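You operate a simulated robot arm through the tools that you are given. There is no shell and no other tool.

You are at the controls of a simulated robot arm. One attempt, no reset.

Task
Unseal the sample case and stand its two tubes on the yellow strip.
Fine: the SEALED label goes in the waste tray; shut the case; leave the teal tube. Set down upright: sample tube.

The check looks at the end state, three seconds after you hand in, the way a careful person would. Anything else that was tipped, shoved, dropped, spilled or broken makes it a failure.

Robot
A 7-joint arm with a two-finger parallel gripper on a trunk, on a base that drives. Base frame: it is fixed to the floor where the robot stands at the start and does not move with it; the origin is under the middle of the robot, x ahead of it, y to its left, z up. Units: mm, degrees, N and s.
With the tool pointing down near the work surface it reaches from about 400 to 760 mm from the robot's upright axis, wherever it stands. Its first joint turns from -143.0 to 143.0 degrees. Places, roughly: lid of the sample case [3600, 1200, 900]; marked strip beside the sample case [3700, 1100, 800]; sample tube [3750, 1250, 750]; seal label [3500, 1250, 1000]; tape strip [4250, 500, 750]. Payload 3 kg.
The TCP is the grasp point between the finger pads, 30 mm short of the fingertips. In the tool frame z runs along the fingers and y along their closing line. The gripper opens to 110 mm. The fingers are 20 mm wide and 10 mm thick; the gripper's body (48 by 112 mm) begins 55 mm behind the TCP.
Orientation is told as [roll, pitch, yaw] about the base's x, y, z axes, in that order, counted from this pose: with the fingers straight down and closing along the base's y, the tool's x points along the base's -x, its y along +y and its z along -z.

Tools
- The arm moves only by the tool apply_moves. Its argument "steps" is a list of rows, each a list of 7 numbers: the shift along the tool's x, y, z in units of 50 mm (1.0 is 50 mm), then the turn, a rotation vector about the tool's x, y, z in units of 6 degrees (1.0 is 6 degrees), then the opening, from 0 (shut) to 1 (fully open). In form: [[x, y, z, ax, ay, az, claw], ...]. A call has 1 to 20 rows; each row shifts and turns the commanded pose from where the row before left it, along the tool's axes as they then stand. A call with a number of a shift or a turn outside -1 to 1 is refused whole. Rows are played at 5 a second. More than 50 mm and 8.6 degrees between two rows, or a gripper value outside its range, and nothing of the call is played. A pose out of reach is approached as far as the arm can. The call stops where the force on the tool passes 50 N (or 10 N more than at its start, if that is more) or the arm is blocked; 0.2 s more then pass. Each finger travels about 108 mm/s and halts on what it meets, pressing with about 23 N; the grip force reading is that of the motor and also rises with nothing between the fingers. The clock runs only during rows and for 0.2 s after the last one: add rows that do not move to give the fingers time. The reply holds the time, the measured pose of the TCP, the force on the tool along the base axes, the opening and the grip force, in the units named above and with some noise, with the torque about the TCP (base axes, N m) and any sound that the robot's microphone picked up, and new pictures: "views" is both (left out), scene, wrist or none.
- Cameras (640 x 400 px; columns grow to the right, rows downward): "scene" is now at [170.7, -4.4, 1700.2]; the picture's right is [0.11, -0.99, -0.00], its down [-0.68, -0.07, -0.73] and it looks along [0.73, 0.08, -0.68] (base axes); focal length 264 px, centre (320, 200). "wrist" rides on the gripper at [72, 17, -103] in the tool frame; the picture's right is [-0.23, 0.97, 0.00], its down [-0.76, -0.18, -0.62] and it looks along [-0.61, -0.14, 0.78] (tool axes); focal length 222 px, centre (320, 200). There is no depth. A picture from a camera that has moved, and an enlarged one, comes with that camera's place and axes in the base frame and with its lens. The place of the scene camera against the robot may be out by one fixed shift of up to 25 mm in any direction.
- move_column(by): slides the trunk up (or, below 0, down) by that many mm; the arm and the scene camera ride with it, the base frame stays. It gives what a move gives, with no picture.
- drive_base(legs): drives the robot by 1 to 6 legs, each [ahead, left, turn to the left] in mm, mm and degrees, along the robot's own axes; the way and the turn of a leg run together, so that a leg with both is an arc; at most 1500 mm and 180 degrees a leg. The arm and the cameras ride along, it lands a little off, and it stops where it bumps. It gives what a move gives, and a new picture of the scene camera.
- pan_tilt(pan, tilt): turns the head with the scene camera to pan (to the left, within 86 degrees either way) and tilt (down, from -29 to 69), counted from straight ahead of the robot. It gives what a move gives, and a new picture of the scene camera.
- inspect(camera, box): a new picture of the part [left, top, right, bottom] of that camera's present view, enlarged. It takes no simulated time.
- finish_job(): hands the job in; it is judged then, once.

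Nothing tells you exact positions but the pictures and the camera data. Unless the task says otherwise, let go and move clear before handing in.

The tools are called as name(argument=value, ...) on one line, values as JSON. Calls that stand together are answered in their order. apply_moves: Moves the arm, as the interface text tells. Its arguments: {"type":"object","properties":{"steps":{"type":"array"},"views":{"type":"string","enum":["both","scene","wrist","none"]}},"required":["steps"]} The other tools are called the same way: move_column (by) slides the trunk up or down; drive_base (legs) drives the base; pan_tilt (pan, tilt) turns the head that bears the scene camera; inspect (camera, box) takes an enlarged picture of a part of a camera's view; finish_job () hands the job in.

At the start:

```text
time_s: 0.0
tcp_pos: [758.1, 45.2, 1184.0]
ee_rot: [0.1, 0.0, 0.0]
wrist_force: [-0.7, -0.4, 0.8]
torque: [-0.01, 0.02, -0.04]
gripper_width: 109.9
gripper_force: 0.0
trunk travel left (down, up): [-825.0, 65.0]
robot x, y, heading: [2.0, 0.9, -0.0]
head pan, tilt: [6.2, 42.8]
```

scene: 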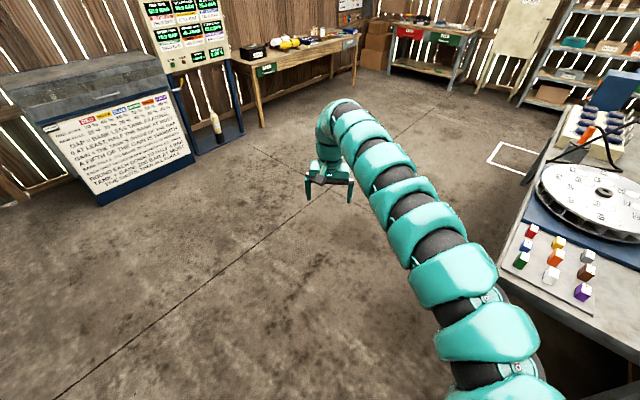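
wrist: 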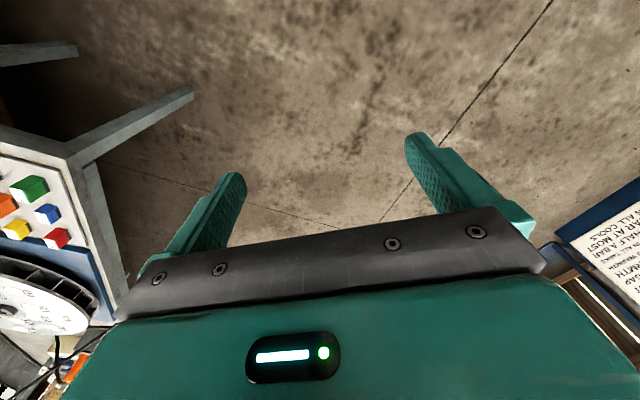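

I see a workshop with several benches; the sample case should be on the wooden bench ahead to the left, around (3600, 1200). I'll look closer before driving.

inspect(camera="scene", box=[220, 0, 380, 100])

inspect(camera="scene", box=[360, 0, 640, 175])

pan_tilt(pan=15, tilt=15)

```text
4.00 times, centred on (300, 50) of scene
camera zoom: at [170.7, -4.4, 1700.2], right [0.11, -0.99, 0.0], down [-0.68, -0.07, -0.73], along [0.73, 0.08, -0.68], focal length 1057 px, centre (400, 800)
```

zoom: 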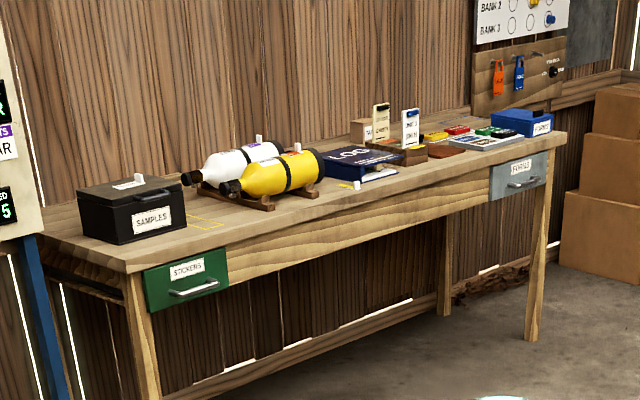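

```text
2.29 times, centred on (500, 88) of scene
camera zoom: at [170.7, -4.4, 1700.2], right [0.11, -0.99, 0.0], down [-0.68, -0.07, -0.73], along [0.73, 0.08, -0.68], focal length 604 px, centre (-91, 457)
```

zoom: 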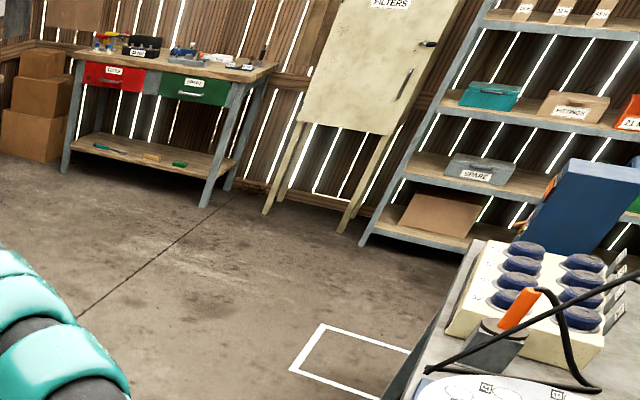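

```text
time_s: 0.9
tcp_pos: [760.1, 46.5, 1183.2]
ee_rot: [0.2, 0.0, 0.0]
wrist_force: [-0.4, -0.6, 0.1]
torque: [-0.04, -0.02, 0.0]
gripper_width: 109.9
gripper_force: 0.1
trunk travel left (down, up): [-825.0, 65.0]
robot x, y, heading: [0.3, -2.0, 0.0]
head pan, tilt: [15.0, 15.0]
camera scene: at [178.4, 10.8, 1743.8], right [0.26, -0.97, 0.0], down [-0.25, -0.07, -0.97], along [0.93, 0.25, -0.26], focal length 264 px, centre (320, 200)
```

scene: 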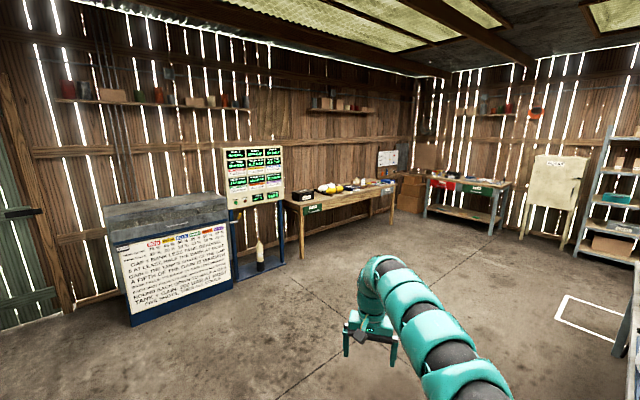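

The black SAMPLES case sits on the left end of the wooden bench, with the yellow outline to its right. The bench front faces roughly (-0.53, -0.85), so I'll drive to an intermediate spot in front of it and look again.

drive_base(legs=[[0, 0, 10], [1500, 0, 0], [1000, 0, 0]])

```text
time_s: 13.7
tcp_pos: [3167.4, 614.4, 1183.4]
ee_rot: [0.1, 0.0, 10.5]
wrist_force: [0.6, -0.9, -0.3]
torque: [0.03, 0.0, 0.01]
gripper_width: 110.0
gripper_force: 0.1
trunk travel left (down, up): [-825.0, 65.0]
robot x, y, heading: [2430.3, 427.2, 10.4]
head pan, tilt: [15.0, 15.0]
camera scene: at [2600.5, 472.0, 1743.9], right [0.43, -0.9, 0.0], down [-0.23, -0.11, -0.97], along [0.87, 0.42, -0.26], focal length 264 px, centre (320, 200)
```

scene: 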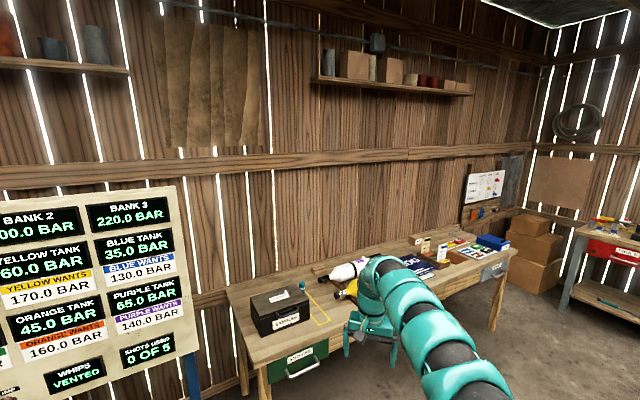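

pan_tilt(pan=24, tilt=40)

inspect(camera="scene", box=[160, 40, 480, 240])

```text
time_s: 14.6
tcp_pos: [3167.4, 613.9, 1183.6]
ee_rot: [0.1, 0.1, 10.6]
wrist_force: [-0.2, -0.3, -0.9]
torque: [-0.01, 0.0, -0.01]
gripper_width: 109.9
gripper_force: 0.1
trunk travel left (down, up): [-825.0, 65.0]
robot x, y, heading: [2432.0, 430.0, 10.4]
head pan, tilt: [24.0, 40.0]
camera scene: at [2585.9, 479.8, 1704.4], right [0.57, -0.82, 0.0], down [-0.53, -0.36, -0.77], along [0.63, 0.43, -0.64], focal length 264 px, centre (320, 200)
```

scene: 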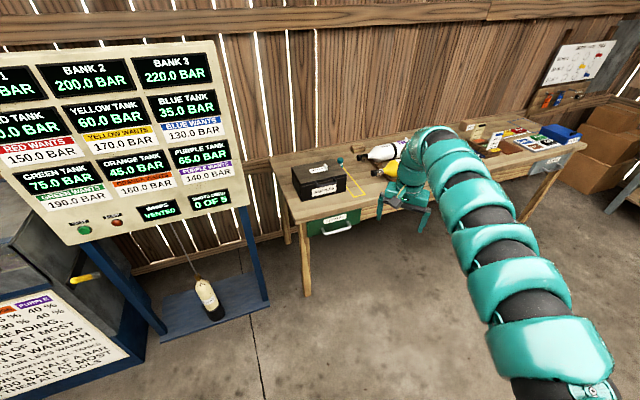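

```text
2.00 times, centred on (320, 140) of scene
camera zoom: at [2585.9, 479.8, 1704.4], right [0.57, -0.82, 0.0], down [-0.53, -0.36, -0.77], along [0.63, 0.43, -0.64], focal length 528 px, centre (320, 320)
```

zoom: 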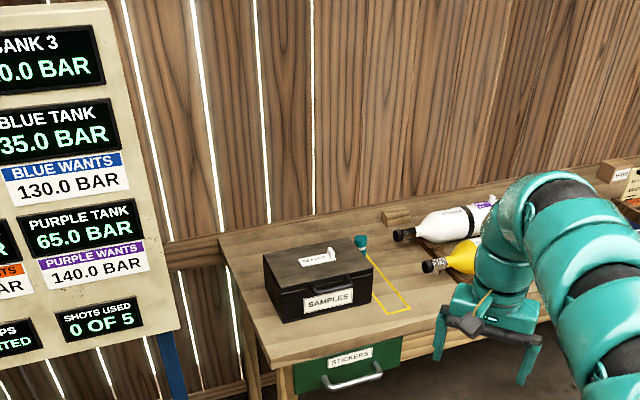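

The case is ~320 mm wide on the bench's left end, aligned with the bench (bench direction about -33°), with a teal‑capped tube near the far end of the yellow outline. I'll drive in front of it, facing 57°.

drive_base(legs=[[900, 30, 0], [0, 0, 46.6]])

pan_tilt(pan=0, tilt=50)

```text
time_s: 21.5
tcp_pos: [3718.1, 1273.8, 1183.2]
ee_rot: [0.0, 0.0, 55.7]
wrist_force: [-0.4, 0.1, 0.0]
torque: [-0.01, 0.0, 0.01]
gripper_width: 110.0
gripper_force: 0.1
trunk travel left (down, up): [-825.0, 65.0]
robot x, y, heading: [3327.2, 623.9, 55.6]
head pan, tilt: [24.0, 40.0]
camera scene: at [3397.2, 757.9, 1704.3], right [0.98, -0.18, 0.0], down [-0.11, -0.63, -0.77], along [0.14, 0.75, -0.64], focal length 264 px, centre (320, 200)
```

scene: 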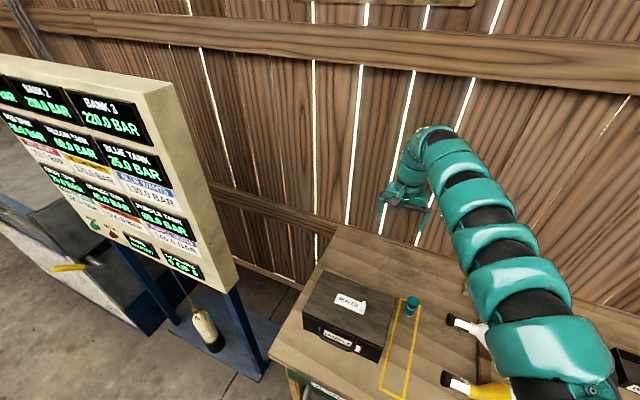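

```text
time_s: 22.4
tcp_pos: [3718.1, 1274.1, 1183.0]
ee_rot: [0.2, 0.0, 55.7]
wrist_force: [0.0, -0.3, -0.5]
torque: [-0.04, 0.0, 0.02]
gripper_width: 110.0
gripper_force: 0.0
trunk travel left (down, up): [-825.0, 65.0]
robot x, y, heading: [3328.6, 620.8, 55.7]
head pan, tilt: [0.0, 50.0]
camera scene: at [3425.5, 737.7, 1690.2], right [0.83, -0.56, 0.0], down [-0.43, -0.63, -0.64], along [0.36, 0.53, -0.77], focal length 264 px, centre (320, 200)
```

scene: 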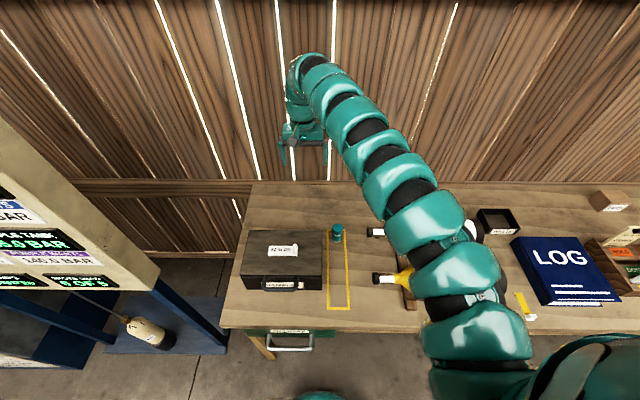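

Now the case, strip, teal tube, LOG book and a small black tray behind it are visible. I'll zoom in on each.

inspect(camera="scene", box=[220, 200, 380, 300])

inspect(camera="scene", box=[440, 190, 640, 315])

pan_tilt(pan=-40, tilt=45)

```text
4.00 times, centred on (300, 250) of scene
camera zoom: at [3425.5, 737.7, 1690.2], right [0.83, -0.56, 0.0], down [-0.43, -0.63, -0.64], along [0.36, 0.53, -0.77], focal length 1057 px, centre (400, 0)
```

zoom: 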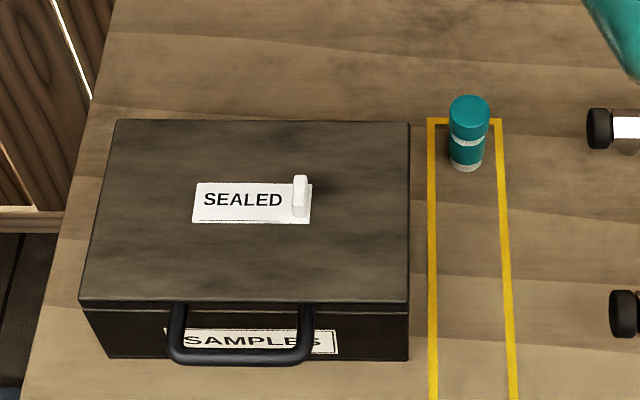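

```text
3.20 times, centred on (540, 252) of scene
camera zoom: at [3425.5, 737.7, 1690.2], right [0.83, -0.56, 0.0], down [-0.43, -0.63, -0.64], along [0.36, 0.53, -0.77], focal length 845 px, centre (-384, 32)
```

zoom: 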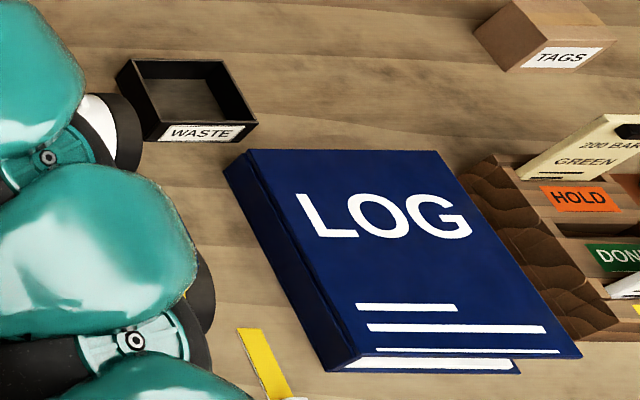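

```text
time_s: 23.4
tcp_pos: [3718.5, 1274.1, 1182.6]
ee_rot: [0.1, -0.1, 55.6]
wrist_force: [0.2, 0.1, 0.8]
torque: [0.05, 0.02, -0.01]
gripper_width: 110.1
gripper_force: 0.1
trunk travel left (down, up): [-825.0, 65.0]
robot x, y, heading: [3335.3, 621.8, 55.6]
head pan, tilt: [-40.0, 45.0]
camera scene: at [3460.5, 696.1, 1697.1], right [0.27, -0.96, 0.0], down [-0.68, -0.19, -0.71], along [0.68, 0.19, -0.71], focal length 264 px, centre (320, 200)
```

scene: 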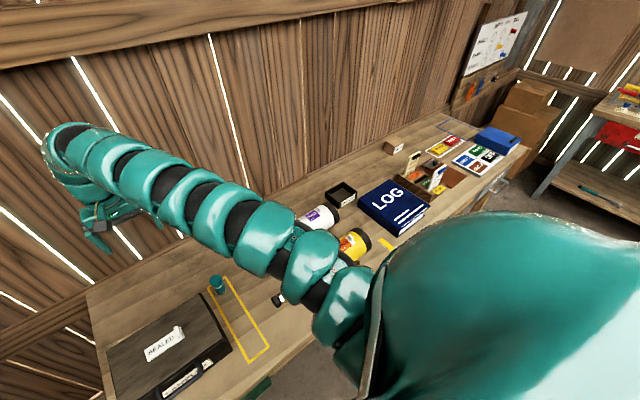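

The WASTE tray is behind the LOG book, and the SEALED label on the lid has a raised tab to grip. I'll pull the arm back so the wrist camera can view the case.

apply_moves(steps=[[1, 0, 0, 0, 0, 0, 1], [1, 0, 0, 0, 0, 0, 1], [1, 0, 0, 0, 0, 0, 1], [1, 0, 0, 0, 0, 0, 1], [1, 0, 0, 0, 0, 0, 1], [1, 0, 0, 0, 0, 0, 1], [0, 0, 0, 0, 0, 0, 1]])

```text
time_s: 25.1
tcp_pos: [3667.6, 1201.2, 1183.6]
ee_rot: [0.1, -0.1, 55.7]
wrist_force: [-0.2, -0.8, -0.8]
torque: [-0.03, 0.0, 0.01]
gripper_width: 110.2
gripper_force: 0.0
out of reach, approached as far as the arm can: row 2, 3, 4, 5, 6
trunk travel left (down, up): [-825.0, 65.0]
robot x, y, heading: [3331.1, 620.3, 55.7]
head pan, tilt: [-40.0, 45.0]
camera scene: at [3460.5, 696.0, 1697.1], right [0.27, -0.96, 0.0], down [-0.68, -0.19, -0.71], along [0.68, 0.19, -0.71], focal length 264 px, centre (320, 200)
camera wrist: at [3612.1, 1151.4, 1286.9], right [-0.68, 0.74, 0.0], down [0.58, 0.53, 0.62], along [0.46, 0.42, -0.78], focal length 222 px, centre (320, 200)
```

scene: 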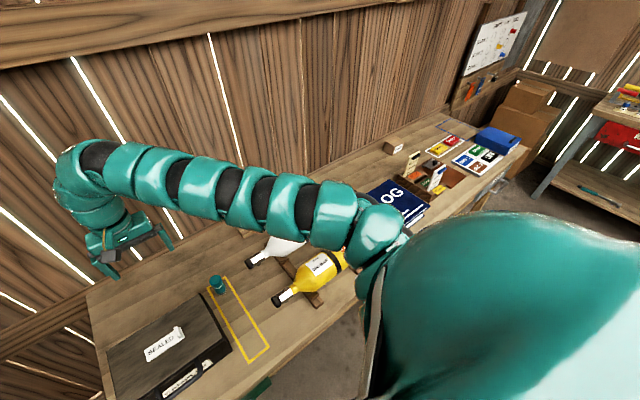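
wrist: 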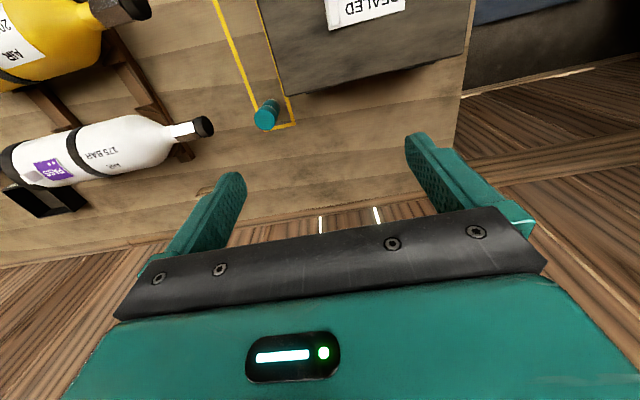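

The arm couldn't fold back farther at this height, so I'll lower the tool somewhat and then pull back.

apply_moves(steps=[[0, 0, 1, 0, 0, 0, 1], [0, 0, 1, 0, 0, 0, 1], [1, 0, 0, 0, 0, 0, 1], [1, 0, 0, 0, 0, 0, 1], [1, 0, 0, 0, 0, 0, 1], [1, 0, 0, 0, 0, 0, 1], [0, 0, 0, 0, 0, 0, 1]])

```text
time_s: 26.6
tcp_pos: [3582.4, 1075.8, 1012.0]
ee_rot: [0.0, -0.3, 55.7]
wrist_force: [0.3, 0.4, 0.4]
torque: [-0.02, 0.0, 0.0]
gripper_width: 110.0
gripper_force: 0.0
out of reach, approached as far as the arm can: row 3, 4, 5, 6
trunk travel left (down, up): [-825.0, 65.0]
robot x, y, heading: [3329.2, 618.5, 55.6]
head pan, tilt: [-40.0, 45.0]
camera scene: at [3460.9, 696.8, 1697.1], right [0.27, -0.96, 0.0], down [-0.68, -0.19, -0.71], along [0.68, 0.19, -0.71], focal length 264 px, centre (320, 200)
camera wrist: at [3526.0, 1025.1, 1113.8], right [-0.68, 0.74, 0.0], down [0.57, 0.53, 0.63], along [0.46, 0.42, -0.78], focal length 222 px, centre (320, 200)
```

scene: 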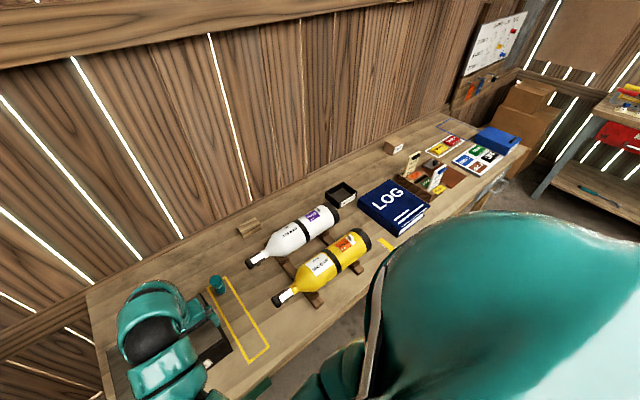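
wrist: 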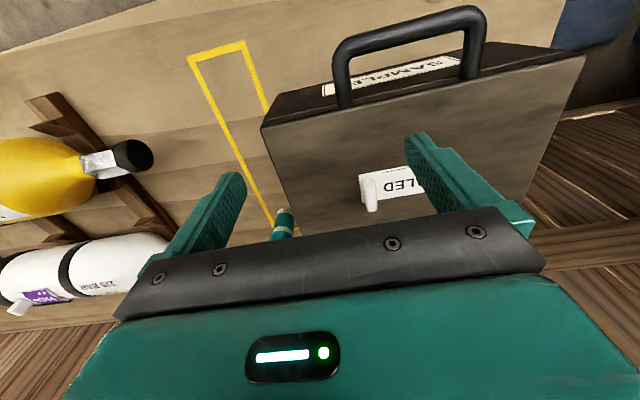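

Now the case is visible from the wrist: handle protruding from the lid's front, label with a tab near its right end. I'll zoom for details.

inspect(camera="wrist", box=[240, 0, 560, 200])

inspect(camera="wrist", box=[330, 150, 450, 225])

```text
2.00 times, centred on (400, 100) of wrist
camera zoom: at [3526.0, 1025.1, 1113.8], right [-0.68, 0.74, 0.0], down [0.57, 0.53, 0.63], along [0.46, 0.42, -0.78], focal length 444 px, centre (160, 400)
```

zoom: 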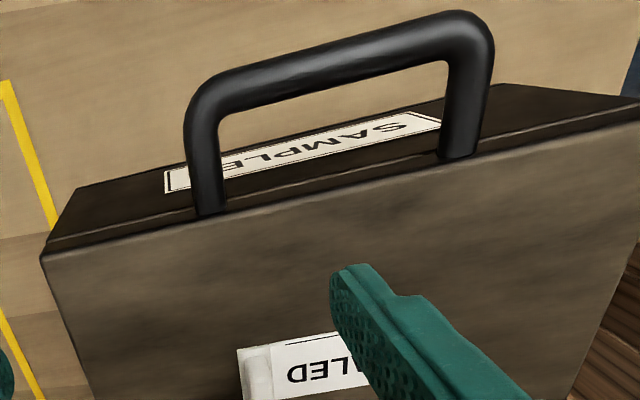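

```text
5.33 times, centred on (390, 188) of wrist
camera zoom: at [3526.0, 1025.1, 1113.8], right [-0.68, 0.74, 0.0], down [0.57, 0.53, 0.63], along [0.46, 0.42, -0.78], focal length 1185 px, centre (-53, 267)
```

zoom: 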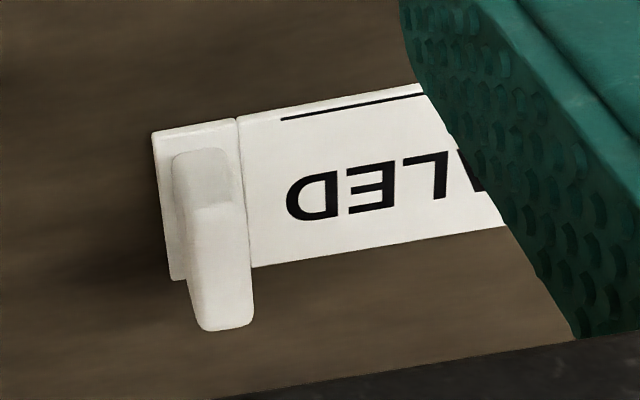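

The tab is a small upright block about 12 mm wide and 20 mm tall at about 600 mm ahead and 86 mm left of the robot, with the lid top near z 914. I'll move above it and check.

apply_moves(steps=[[-0.8, 0.37, 0, 0, 0, 0, 1], [-0.8, 0.37, 0, 0, 0, 0, 0.6], [0, 0, 0, 0, 0, 0, 0.6], [0, 0, 0, 0, 0, 0, 0.6]])

pan_tilt(pan=5, tilt=50)

```text
time_s: 27.6
tcp_pos: [3599.5, 1163.0, 1010.4]
ee_rot: [0.2, -0.1, 55.8]
wrist_force: [-0.3, 0.1, -0.2]
torque: [-0.02, -0.01, -0.02]
gripper_width: 66.0
gripper_force: 0.0
trunk travel left (down, up): [-825.0, 65.0]
robot x, y, heading: [3331.0, 624.3, 55.6]
head pan, tilt: [-40.0, 45.0]
camera scene: at [3460.9, 696.3, 1697.0], right [0.27, -0.96, 0.0], down [-0.68, -0.19, -0.71], along [0.68, 0.19, -0.71], focal length 264 px, centre (320, 200)
camera wrist: at [3543.6, 1113.0, 1112.4], right [-0.68, 0.74, 0.0], down [0.58, 0.53, 0.62], along [0.46, 0.42, -0.78], focal length 222 px, centre (320, 200)
```

scene: 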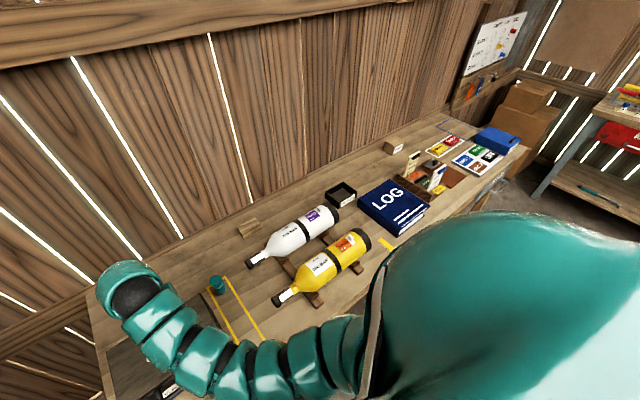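
wrist: 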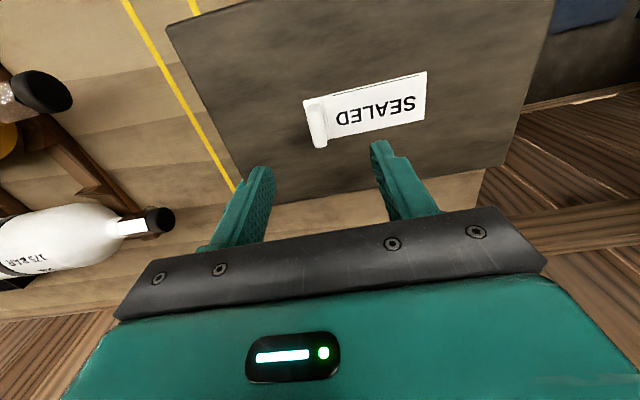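

```text
time_s: 28.8
tcp_pos: [3597.7, 1162.7, 1008.5]
ee_rot: [0.1, 0.0, 55.6]
wrist_force: [0.1, 0.6, 1.2]
torque: [-0.02, -0.02, -0.02]
gripper_width: 65.9
gripper_force: 0.0
trunk travel left (down, up): [-825.0, 65.0]
robot x, y, heading: [3329.4, 620.5, 55.8]
head pan, tilt: [5.0, 50.0]
camera scene: at [3419.9, 741.1, 1690.2], right [0.87, -0.49, 0.0], down [-0.37, -0.67, -0.64], along [0.31, 0.56, -0.77], focal length 264 px, centre (320, 200)
```

scene: 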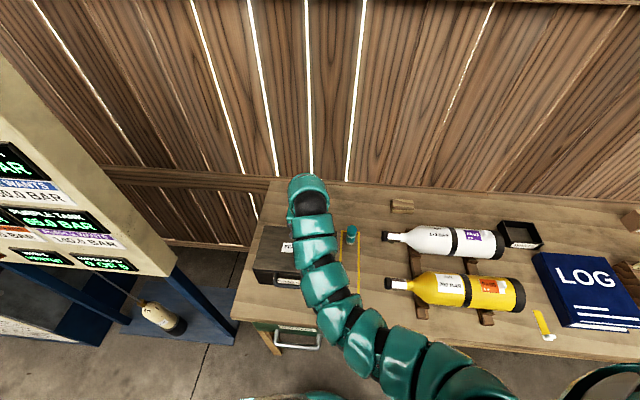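

inspect(camera="wrist", box=[280, 60, 440, 160])

```text
4.00 times, centred on (360, 110) of wrist
camera zoom: at [3543.1, 1112.7, 1112.6], right [-0.68, 0.74, 0.0], down [0.58, 0.53, 0.62], along [0.46, 0.42, -0.78], focal length 888 px, centre (160, 560)
```

zoom: 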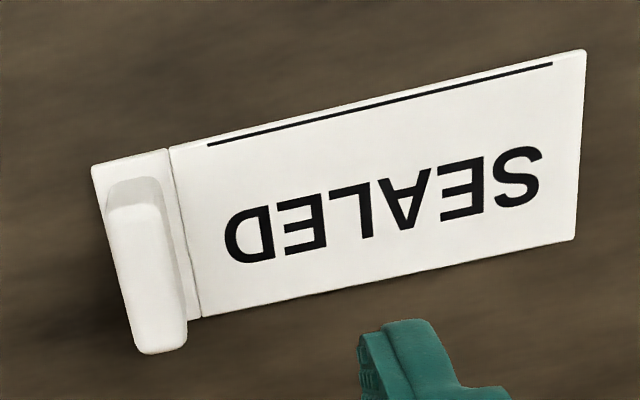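

Triangulating from the two wrist views puts the label at z≈917 and the tab at ~597 ahead / 82 left, right under the TCP. I'll lower and grip the tab.

apply_moves(steps=[[0, 0, 0.5, 0, 0, 0, 0.5], [0, 0, 0.4, 0, 0, 0, 0.4], [0.03, 0, 0.26, 0, 0, 0, 0.4], [0, 0, 0, 0, 0, 0, 0.4], [0, 0, 0, 0, 0, 0, 0.4]])

```text
time_s: 30.0
tcp_pos: [3594.9, 1160.9, 954.7]
ee_rot: [0.3, -0.3, 55.7]
wrist_force: [3.5, 4.5, 24.7]
torque: [0.46, 0.45, -0.2]
gripper_width: 43.5
gripper_force: 0.0
trunk travel left (down, up): [-825.0, 65.0]
robot x, y, heading: [3327.7, 626.0, 55.5]
head pan, tilt: [5.0, 50.0]
camera scene: at [3419.4, 739.3, 1690.7], right [0.87, -0.49, 0.0], down [-0.37, -0.67, -0.64], along [0.31, 0.56, -0.77], focal length 264 px, centre (320, 200)
camera wrist: at [3540.7, 1111.6, 1056.5], right [-0.68, 0.74, 0.0], down [0.58, 0.53, 0.63], along [0.46, 0.42, -0.78], focal length 222 px, centre (320, 200)
```

scene: 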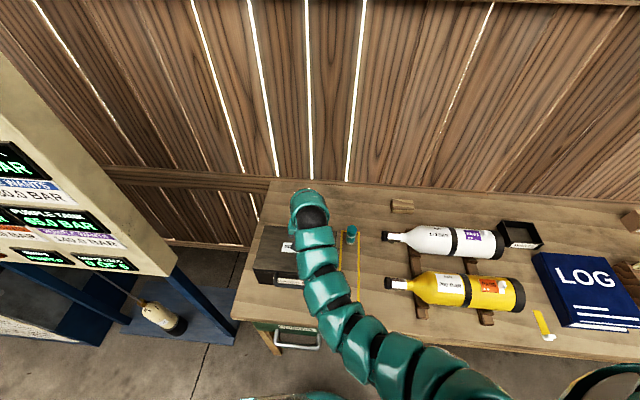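
wrist: 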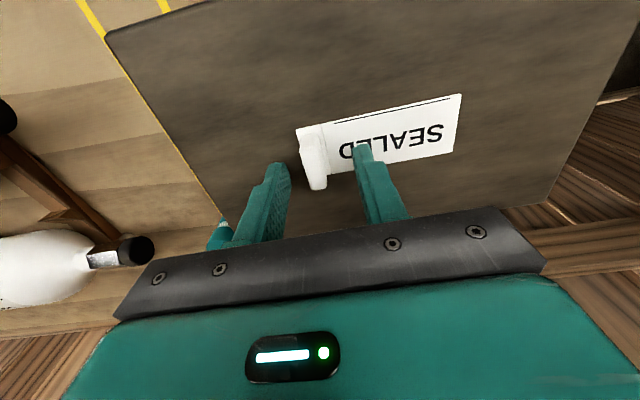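

The tips touched the lid (about 24 N), so I'll back off some millimetres and close on the tab.

apply_moves(steps=[[0, 0, -0.13, 0, 0, 0, 0.4], [0, 0, 0, 0, 0, 0, 0.2], [0, 0, 0, 0, 0, 0, 0.0], [0, 0, 0, 0, 0, 0, 0.0], [0, 0, 0, 0, 0, 0, 0.0]])

inspect(camera="wrist", box=[240, 80, 480, 230])

```text
time_s: 31.2
tcp_pos: [3596.4, 1162.6, 959.4]
ee_rot: [0.1, 0.0, 55.7]
wrist_force: [-0.1, 0.2, 0.4]
torque: [0.0, 0.01, -0.01]
gripper_width: 9.2
gripper_force: 23.6
trunk travel left (down, up): [-825.0, 65.0]
robot x, y, heading: [3329.3, 622.4, 55.5]
head pan, tilt: [5.0, 50.0]
camera scene: at [3419.8, 741.2, 1690.2], right [0.87, -0.49, 0.0], down [-0.37, -0.67, -0.64], along [0.31, 0.56, -0.77], focal length 264 px, centre (320, 200)
camera wrist: at [3541.0, 1112.5, 1062.0], right [-0.68, 0.74, 0.0], down [0.58, 0.53, 0.62], along [0.46, 0.42, -0.78], focal length 222 px, centre (320, 200)
```

scene: 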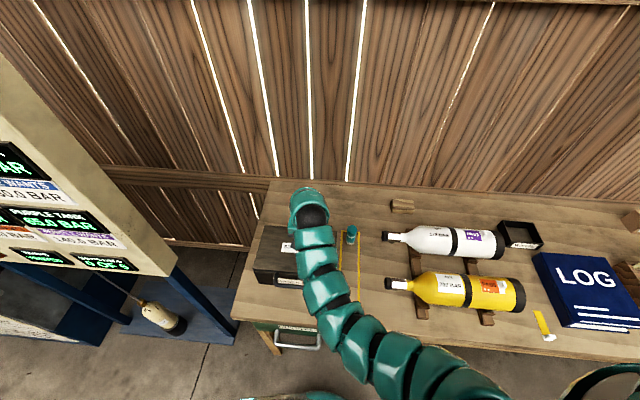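
wrist: 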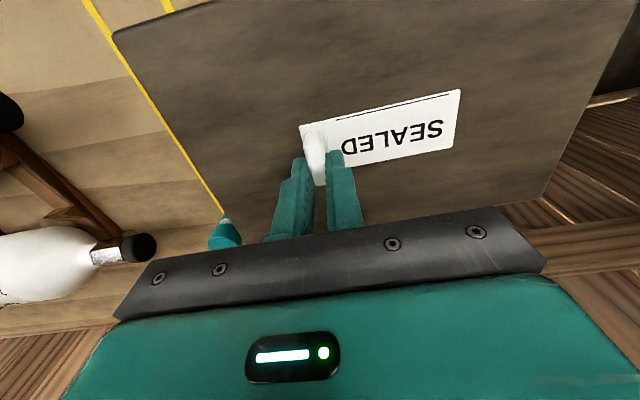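

```text
2.67 times, centred on (360, 155) of wrist
camera zoom: at [3541.0, 1112.5, 1062.0], right [-0.68, 0.74, 0.0], down [0.58, 0.53, 0.62], along [0.46, 0.42, -0.78], focal length 592 px, centre (213, 320)
```

zoom: 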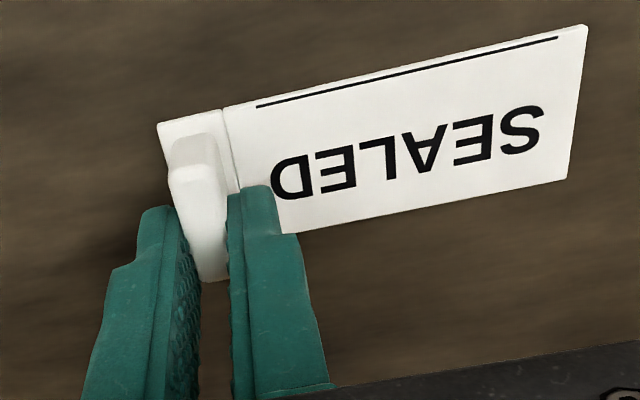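

Gripped on the tab (9 mm). I'll pull up slowly.

apply_moves(steps=[[0, 0, -0.15, 0, 0, 0, 0], [0, 0, -0.15, 0, 0, 0, 0], [0, 0, -0.15, 0, 0, 0, 0], [0, 0, -0.15, 0, 0, 0, 0], [0, 0, -0.2, 0, 0, 0, 0], [0, 0, -0.2, 0, 0, 0, 0]])

```text
time_s: 32.6
tcp_pos: [3597.3, 1160.9, 1011.4]
ee_rot: [0.1, 0.0, 55.7]
wrist_force: [1.0, 0.2, -0.5]
torque: [0.0, 0.0, 0.0]
gripper_width: 9.2
gripper_force: 23.6
trunk travel left (down, up): [-825.0, 65.0]
robot x, y, heading: [3329.7, 618.8, 55.5]
head pan, tilt: [5.0, 50.0]
camera scene: at [3419.7, 741.0, 1690.2], right [0.87, -0.49, 0.0], down [-0.37, -0.67, -0.64], along [0.31, 0.56, -0.77], focal length 264 px, centre (320, 200)
camera wrist: at [3541.7, 1111.0, 1113.5], right [-0.68, 0.74, 0.0], down [0.58, 0.53, 0.62], along [0.46, 0.42, -0.78], focal length 222 px, centre (320, 200)
```

scene: 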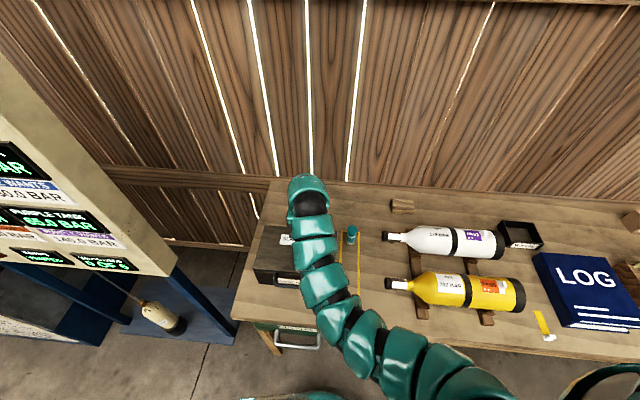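
wrist: 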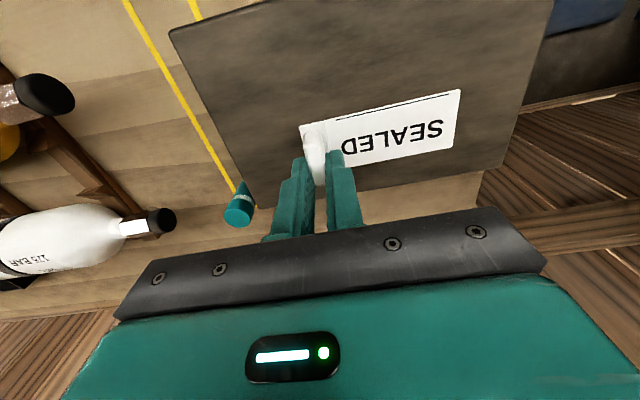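

The label came away cleanly and is in the grip. The WASTE tray is about 770 ahead and 695 right of the robot, so I'll raise the column and drive right along the bench.

move_column(by=60)

drive_base(legs=[[0, -610, 0]])

pan_tilt(pan=-5, tilt=50)

```text
time_s: 33.6
tcp_pos: [3595.6, 1160.9, 1071.3]
ee_rot: [0.0, 0.1, 55.7]
wrist_force: [0.4, -0.7, -0.1]
torque: [-0.02, 0.01, 0.0]
gripper_width: 9.9
gripper_force: 23.1
trunk travel left (down, up): [-885.0, 5.0]
robot x, y, heading: [3329.9, 623.9, 55.9]
head pan, tilt: [5.0, 50.0]
```

```text
time_s: 37.0
tcp_pos: [4106.7, 813.3, 1070.3]
ee_rot: [0.1, 0.0, 55.7]
wrist_force: [0.9, -0.2, -0.1]
torque: [0.01, 0.01, 0.01]
gripper_width: 9.3
gripper_force: 22.8
trunk travel left (down, up): [-885.0, 5.0]
robot x, y, heading: [3835.8, 271.8, 55.7]
head pan, tilt: [5.0, 50.0]
camera scene: at [3930.3, 393.4, 1750.2], right [0.87, -0.49, 0.0], down [-0.37, -0.67, -0.64], along [0.31, 0.56, -0.77], focal length 264 px, centre (320, 200)
```

scene: 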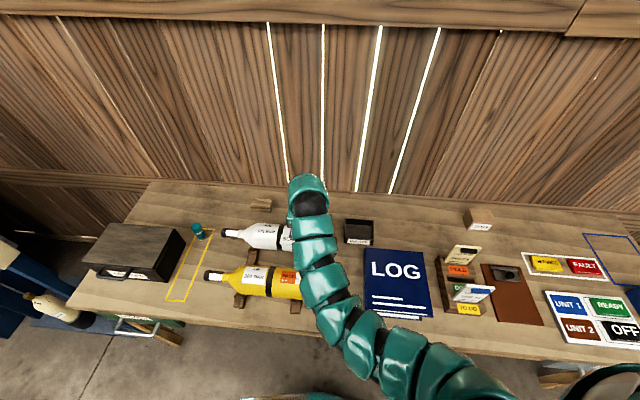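

```text
time_s: 37.8
tcp_pos: [4106.8, 813.9, 1070.0]
ee_rot: [0.0, -0.1, 55.7]
wrist_force: [-0.2, -0.6, 0.2]
torque: [0.01, 0.0, 0.0]
gripper_width: 9.3
gripper_force: 22.4
trunk travel left (down, up): [-885.0, 5.0]
robot x, y, heading: [3838.1, 273.4, 55.6]
head pan, tilt: [-5.0, 50.0]
camera scene: at [3940.6, 386.4, 1750.2], right [0.77, -0.63, 0.0], down [-0.48, -0.59, -0.64], along [0.41, 0.5, -0.77], focal length 264 px, centre (320, 200)
```

scene: 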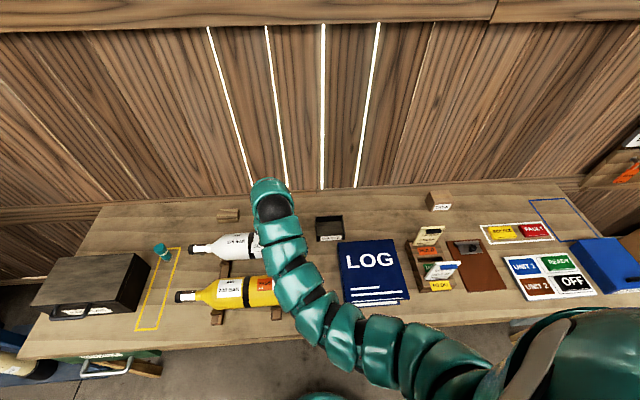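

The tray is now about 780 ahead and 100 right. I'll edge right and slightly forward, then look from the wrist.

drive_base(legs=[[0, -120, 0], [70, 0, 0]])

apply_moves(steps=[[-0.5, 0, 0, 0, 0, 0, 0], [-0.5, 0, 0, 0, 0, 0, 0], [0, 0, 0, 0, 0, 0, 0]])

```text
time_s: 39.6
tcp_pos: [4242.5, 803.9, 1068.7]
ee_rot: [0.1, 0.0, 55.7]
wrist_force: [0.2, 0.3, 0.4]
torque: [-0.02, 0.0, 0.02]
gripper_width: 9.5
gripper_force: 22.7
trunk travel left (down, up): [-885.0, 5.0]
robot x, y, heading: [3978.9, 261.3, 55.6]
head pan, tilt: [-5.0, 50.0]
camera scene: at [4078.5, 378.3, 1749.9], right [0.77, -0.63, 0.0], down [-0.48, -0.59, -0.64], along [0.41, 0.5, -0.77], focal length 264 px, centre (320, 200)
```

scene: 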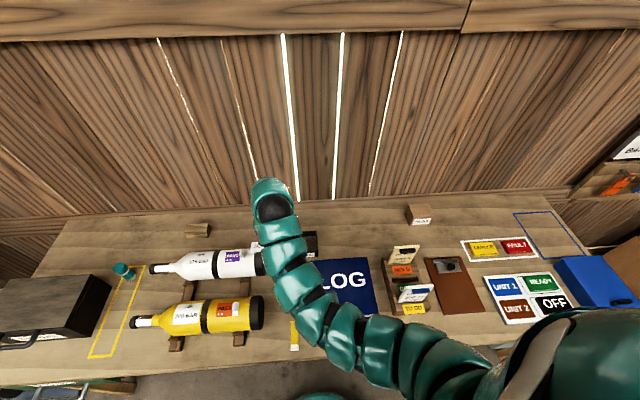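

```text
time_s: 40.4
tcp_pos: [4268.2, 843.9, 1070.7]
ee_rot: [0.0, 0.0, 55.7]
wrist_force: [0.0, 0.0, -0.1]
torque: [-0.03, -0.03, -0.01]
gripper_width: 9.1
gripper_force: 23.0
trunk travel left (down, up): [-885.0, 5.0]
robot x, y, heading: [3976.5, 262.4, 55.7]
head pan, tilt: [-5.0, 50.0]
camera scene: at [4076.4, 375.9, 1750.3], right [0.77, -0.63, 0.0], down [-0.48, -0.59, -0.64], along [0.41, 0.5, -0.77], focal length 264 px, centre (320, 200)
camera wrist: at [4213.6, 795.0, 1172.8], right [-0.68, 0.74, 0.0], down [0.58, 0.53, 0.62], along [0.46, 0.42, -0.78], focal length 222 px, centre (320, 200)
```

scene: 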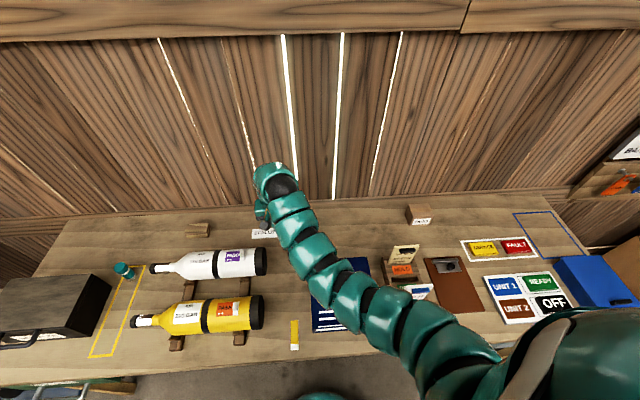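
wrist: 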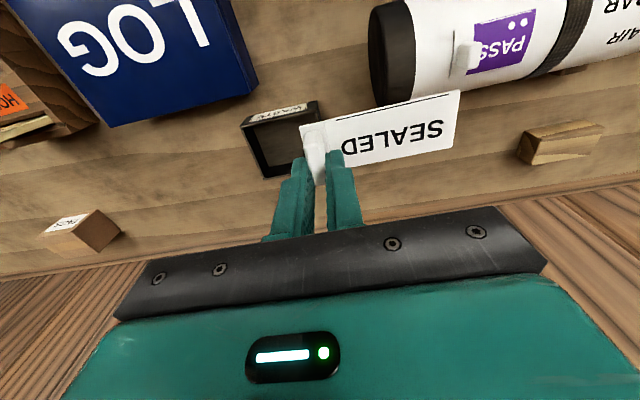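

inspect(camera="wrist", box=[220, 80, 380, 180])

```text
4.00 times, centred on (300, 130) of wrist
camera zoom: at [4213.6, 795.0, 1172.8], right [-0.68, 0.74, 0.0], down [0.58, 0.53, 0.62], along [0.46, 0.42, -0.78], focal length 888 px, centre (400, 480)
```

zoom: 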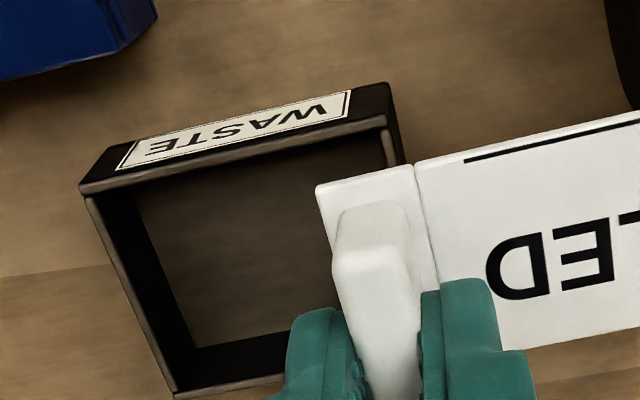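

The tray is about 114×90 mm with its rim at z≈855, centred 63 mm ahead and 64 mm right of the TCP. I'll shift over it and tilt 20° so the label's free end goes in first.

apply_moves(steps=[[-0.67, -0.9, 0, 0, 0, 0, 0], [-0.67, -0.9, 0, 0, 0, 0, 0], [0, 0, 0, 1, 0, 0, 0], [0, 0, 0, 1, 0, 0, 0], [0, 0, 0, 1, 0, 0, 0], [0, 0, 0, 0.33, 0, 0, 0], [0, 0.274, 0.752, 0, 0, 0, 0], [0, 0.274, 0.752, 0, 0, 0, 0], [0, 0, 0, 0, 0, 0, 0]])

inspect(camera="wrist", box=[200, 60, 520, 260])

```text
refused: row 1 steps farther than a row can; nothing moved
```

```text
2.00 times, centred on (360, 160) of wrist
camera zoom: at [4213.6, 795.0, 1172.8], right [-0.68, 0.74, 0.0], down [0.58, 0.53, 0.62], along [0.46, 0.42, -0.78], focal length 444 px, centre (240, 280)
```

zoom: 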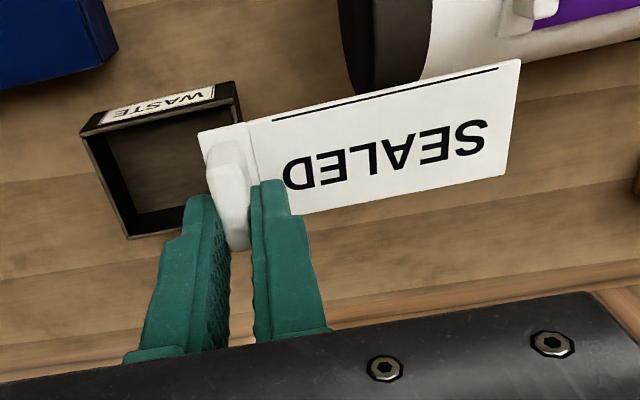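

The row's combined shift exceeded 50 mm; I'll split it into smaller rows.

apply_moves(steps=[[-0.45, -0.6, 0, 0, 0, 0, 0], [-0.45, -0.6, 0, 0, 0, 0, 0], [-0.44, -0.6, 0, 0, 0, 0, 0], [0, 0, 0, 1, 0, 0, 0], [0, 0, 0, 1, 0, 0, 0], [0, 0, 0, 1, 0, 0, 0], [0, 0, 0, 0.33, 0, 0, 0], [0, 0.274, 0.752, 0, 0, 0, 0], [0, 0.274, 0.752, 0, 0, 0, 0], [0, 0, 0, 0, 0, 0, 0]])

inspect(camera="wrist", box=[200, 60, 520, 260])

```text
time_s: 42.6
tcp_pos: [4380.5, 848.4, 991.1]
ee_rot: [-19.9, 0.0, 55.7]
wrist_force: [0.0, 0.4, -1.3]
torque: [0.03, -0.01, 0.0]
gripper_width: 9.3
gripper_force: 23.3
trunk travel left (down, up): [-885.0, 5.0]
robot x, y, heading: [3975.3, 266.7, 55.9]
head pan, tilt: [-5.0, 50.0]
camera scene: at [4077.2, 376.1, 1750.2], right [0.77, -0.63, 0.0], down [-0.48, -0.59, -0.64], along [0.41, 0.5, -0.77], focal length 264 px, centre (320, 200)
camera wrist: at [4297.0, 818.7, 1082.1], right [-0.63, 0.7, -0.33], down [0.39, 0.65, 0.65], along [0.67, 0.28, -0.69], focal length 222 px, centre (320, 200)
```

scene: 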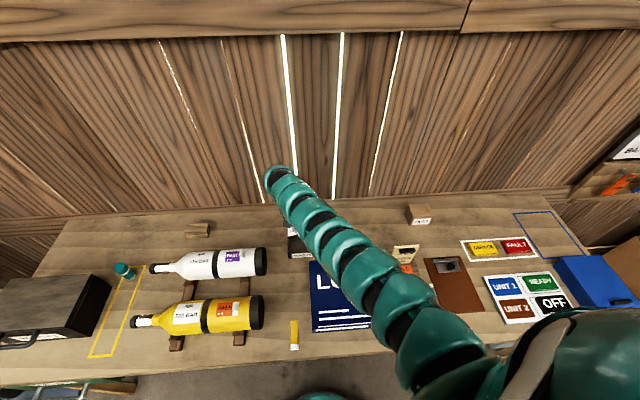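
wrist: 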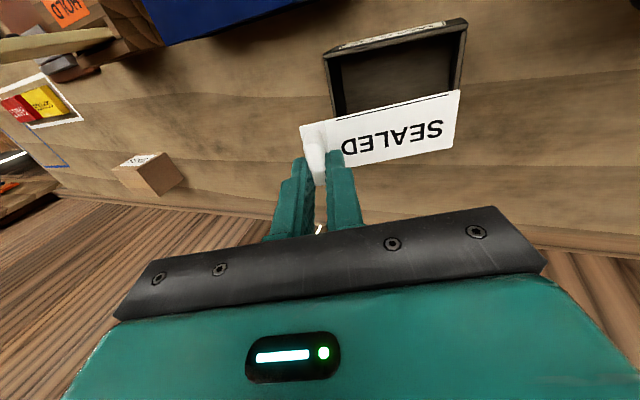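

```text
2.00 times, centred on (360, 160) of wrist
camera zoom: at [4297.0, 818.7, 1082.1], right [-0.63, 0.7, -0.33], down [0.39, 0.65, 0.65], along [0.67, 0.28, -0.69], focal length 444 px, centre (240, 280)
```

zoom: 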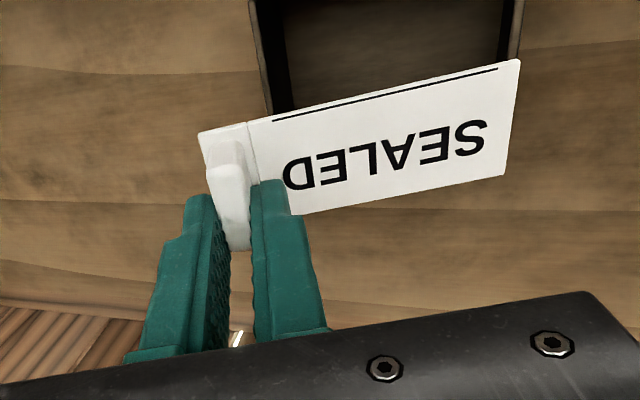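

The tray location checks out. I'll lower the rest of the way.

apply_moves(steps=[[0, 0.2, 0.55, 0, 0, 0, 0], [0, 0.2, 0.55, 0, 0, 0, 0], [0, 0.15, 0.4, 0, 0, 0, 0], [0, 0, 0, 0, 0, 0, 0]])

inspect(camera="wrist", box=[200, 0, 520, 200])

inspect(camera="scene", box=[240, 160, 400, 260])

```text
time_s: 43.6
tcp_pos: [4370.8, 826.1, 924.8]
ee_rot: [-19.9, 0.0, 55.6]
wrist_force: [-0.3, -1.0, 0.4]
torque: [0.0, -0.02, 0.04]
gripper_width: 9.3
gripper_force: 22.9
out of reach, approached as far as the arm can: row 1, 2, 3
trunk travel left (down, up): [-885.0, 5.0]
robot x, y, heading: [3975.9, 262.1, 55.7]
head pan, tilt: [-5.0, 50.0]
camera scene: at [4077.9, 375.8, 1750.2], right [0.77, -0.63, 0.0], down [-0.48, -0.59, -0.64], along [0.41, 0.5, -0.77], focal length 264 px, centre (320, 200)
camera wrist: at [4286.3, 796.1, 1016.1], right [-0.63, 0.7, -0.33], down [0.39, 0.66, 0.65], along [0.67, 0.28, -0.69], focal length 222 px, centre (320, 200)
```

scene: 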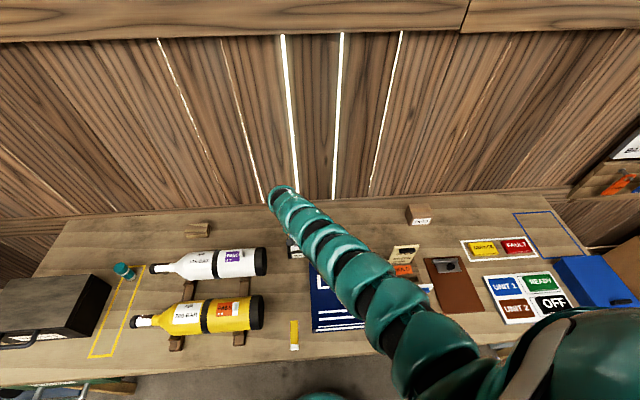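
wrist: 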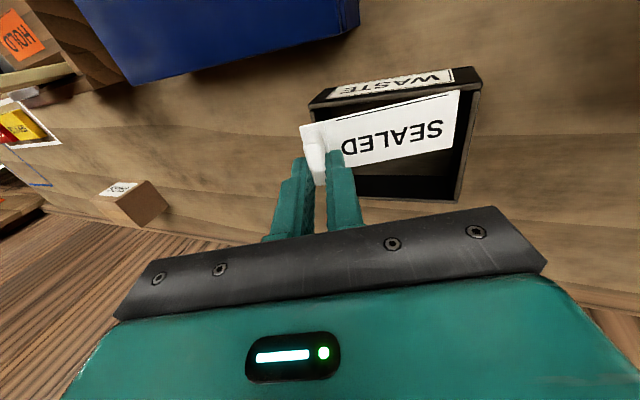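

```text
2.00 times, centred on (360, 100) of wrist
camera zoom: at [4286.3, 796.1, 1016.1], right [-0.63, 0.7, -0.33], down [0.39, 0.66, 0.65], along [0.67, 0.28, -0.69], focal length 444 px, centre (240, 400)
```

zoom: 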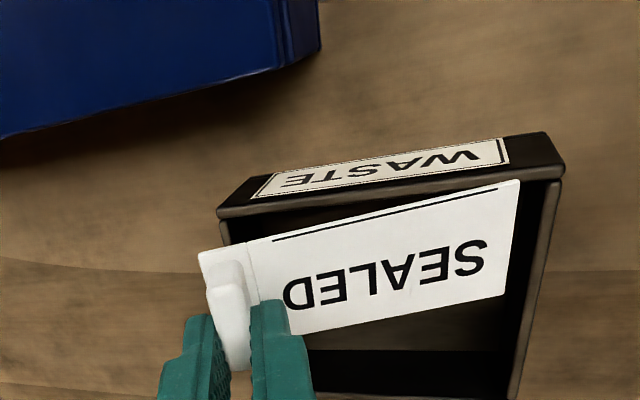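

```text
4.00 times, centred on (320, 210) of scene
camera zoom: at [4077.9, 375.8, 1750.2], right [0.77, -0.63, 0.0], down [-0.48, -0.59, -0.64], along [0.41, 0.5, -0.77], focal length 1057 px, centre (320, 160)
```

zoom: 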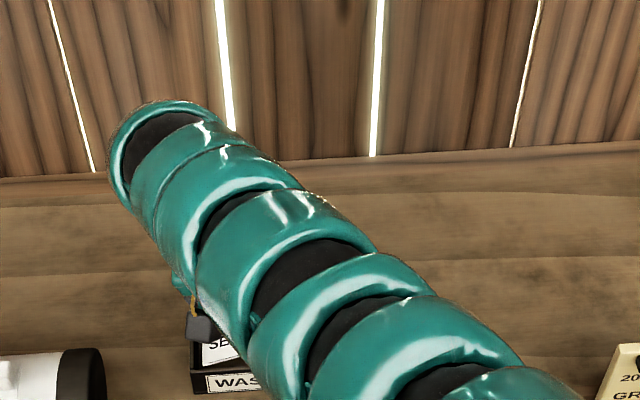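

The arm ran short of reach because the trunk is high. I'll lift back, regain the forward offset, then lower the trunk instead.

apply_moves(steps=[[0, -0.274, -0.752, 0, 0, 0, 0], [-0.24, -0.274, -0.752, 0, 0, 0, 0], [-0.24, 0, 0, 0, 0, 0, 0], [0, 0, 0, 0, 0, 0, 0]], views="none")

move_column(by=-90)

inspect(camera="wrist", box=[200, 0, 520, 200])

```text
time_s: 44.6
tcp_pos: [4385.3, 846.0, 1007.7]
ee_rot: [-19.9, 0.2, 55.7]
wrist_force: [1.2, 0.0, -0.2]
torque: [-0.03, 0.0, -0.01]
gripper_width: 9.4
gripper_force: 22.9
trunk travel left (down, up): [-885.0, 5.0]
robot x, y, heading: [3976.0, 264.2, 55.7]
head pan, tilt: [-5.0, 50.0]
```

```text
time_s: 45.9
tcp_pos: [4385.6, 849.2, 917.6]
ee_rot: [-19.8, 0.0, 55.7]
wrist_force: [-0.5, 0.3, 0.8]
torque: [0.02, -0.02, 0.03]
gripper_width: 9.5
gripper_force: 22.7
trunk travel left (down, up): [-795.0, 95.0]
robot x, y, heading: [3974.5, 268.2, 55.7]
head pan, tilt: [-5.0, 50.0]
```

```text
2.00 times, centred on (360, 100) of wrist
camera zoom: at [4301.6, 817.9, 1008.7], right [-0.63, 0.7, -0.33], down [0.39, 0.66, 0.65], along [0.67, 0.28, -0.69], focal length 444 px, centre (240, 400)
```

zoom: 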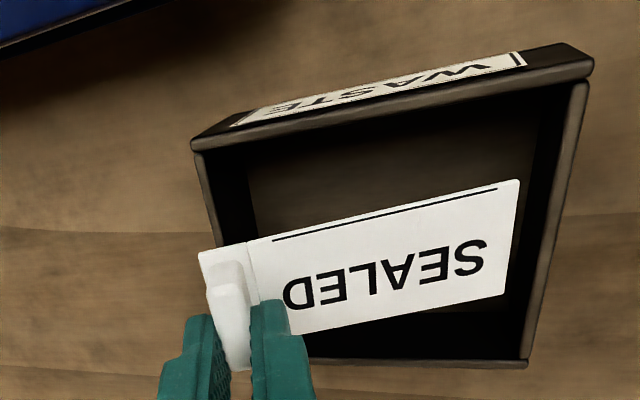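

The label now sits within the tray's outline. I'll lower ~18 mm more and release.

apply_moves(steps=[[0, 0.1, 0.17, 0, 0, 0, 0], [0, 0.1, 0.17, 0, 0, 0, 0], [0, 0, 0, 0, 0, 0, 0]], views="none")

inspect(camera="wrist", box=[200, 0, 520, 200])

```text
time_s: 46.6
tcp_pos: [4381.6, 851.0, 899.0]
ee_rot: [-19.9, 0.0, 55.8]
wrist_force: [0.2, -0.8, 0.4]
torque: [0.01, 0.03, 0.03]
gripper_width: 9.5
gripper_force: 22.7
trunk travel left (down, up): [-795.0, 95.0]
robot x, y, heading: [3976.2, 267.5, 55.6]
head pan, tilt: [-5.0, 50.0]
```

```text
2.00 times, centred on (360, 100) of wrist
camera zoom: at [4298.6, 820.5, 989.2], right [-0.63, 0.7, -0.33], down [0.39, 0.66, 0.65], along [0.67, 0.28, -0.69], focal length 444 px, centre (240, 400)
```

zoom: 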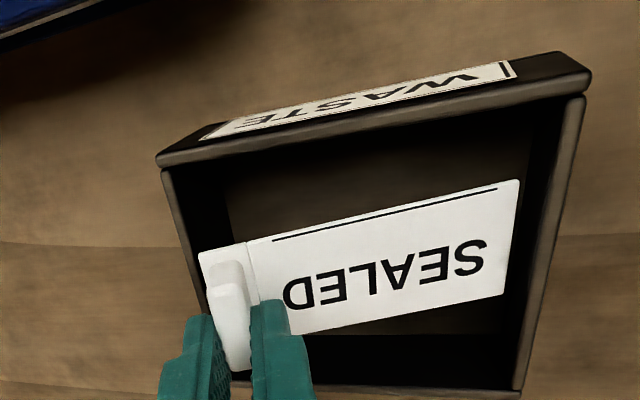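

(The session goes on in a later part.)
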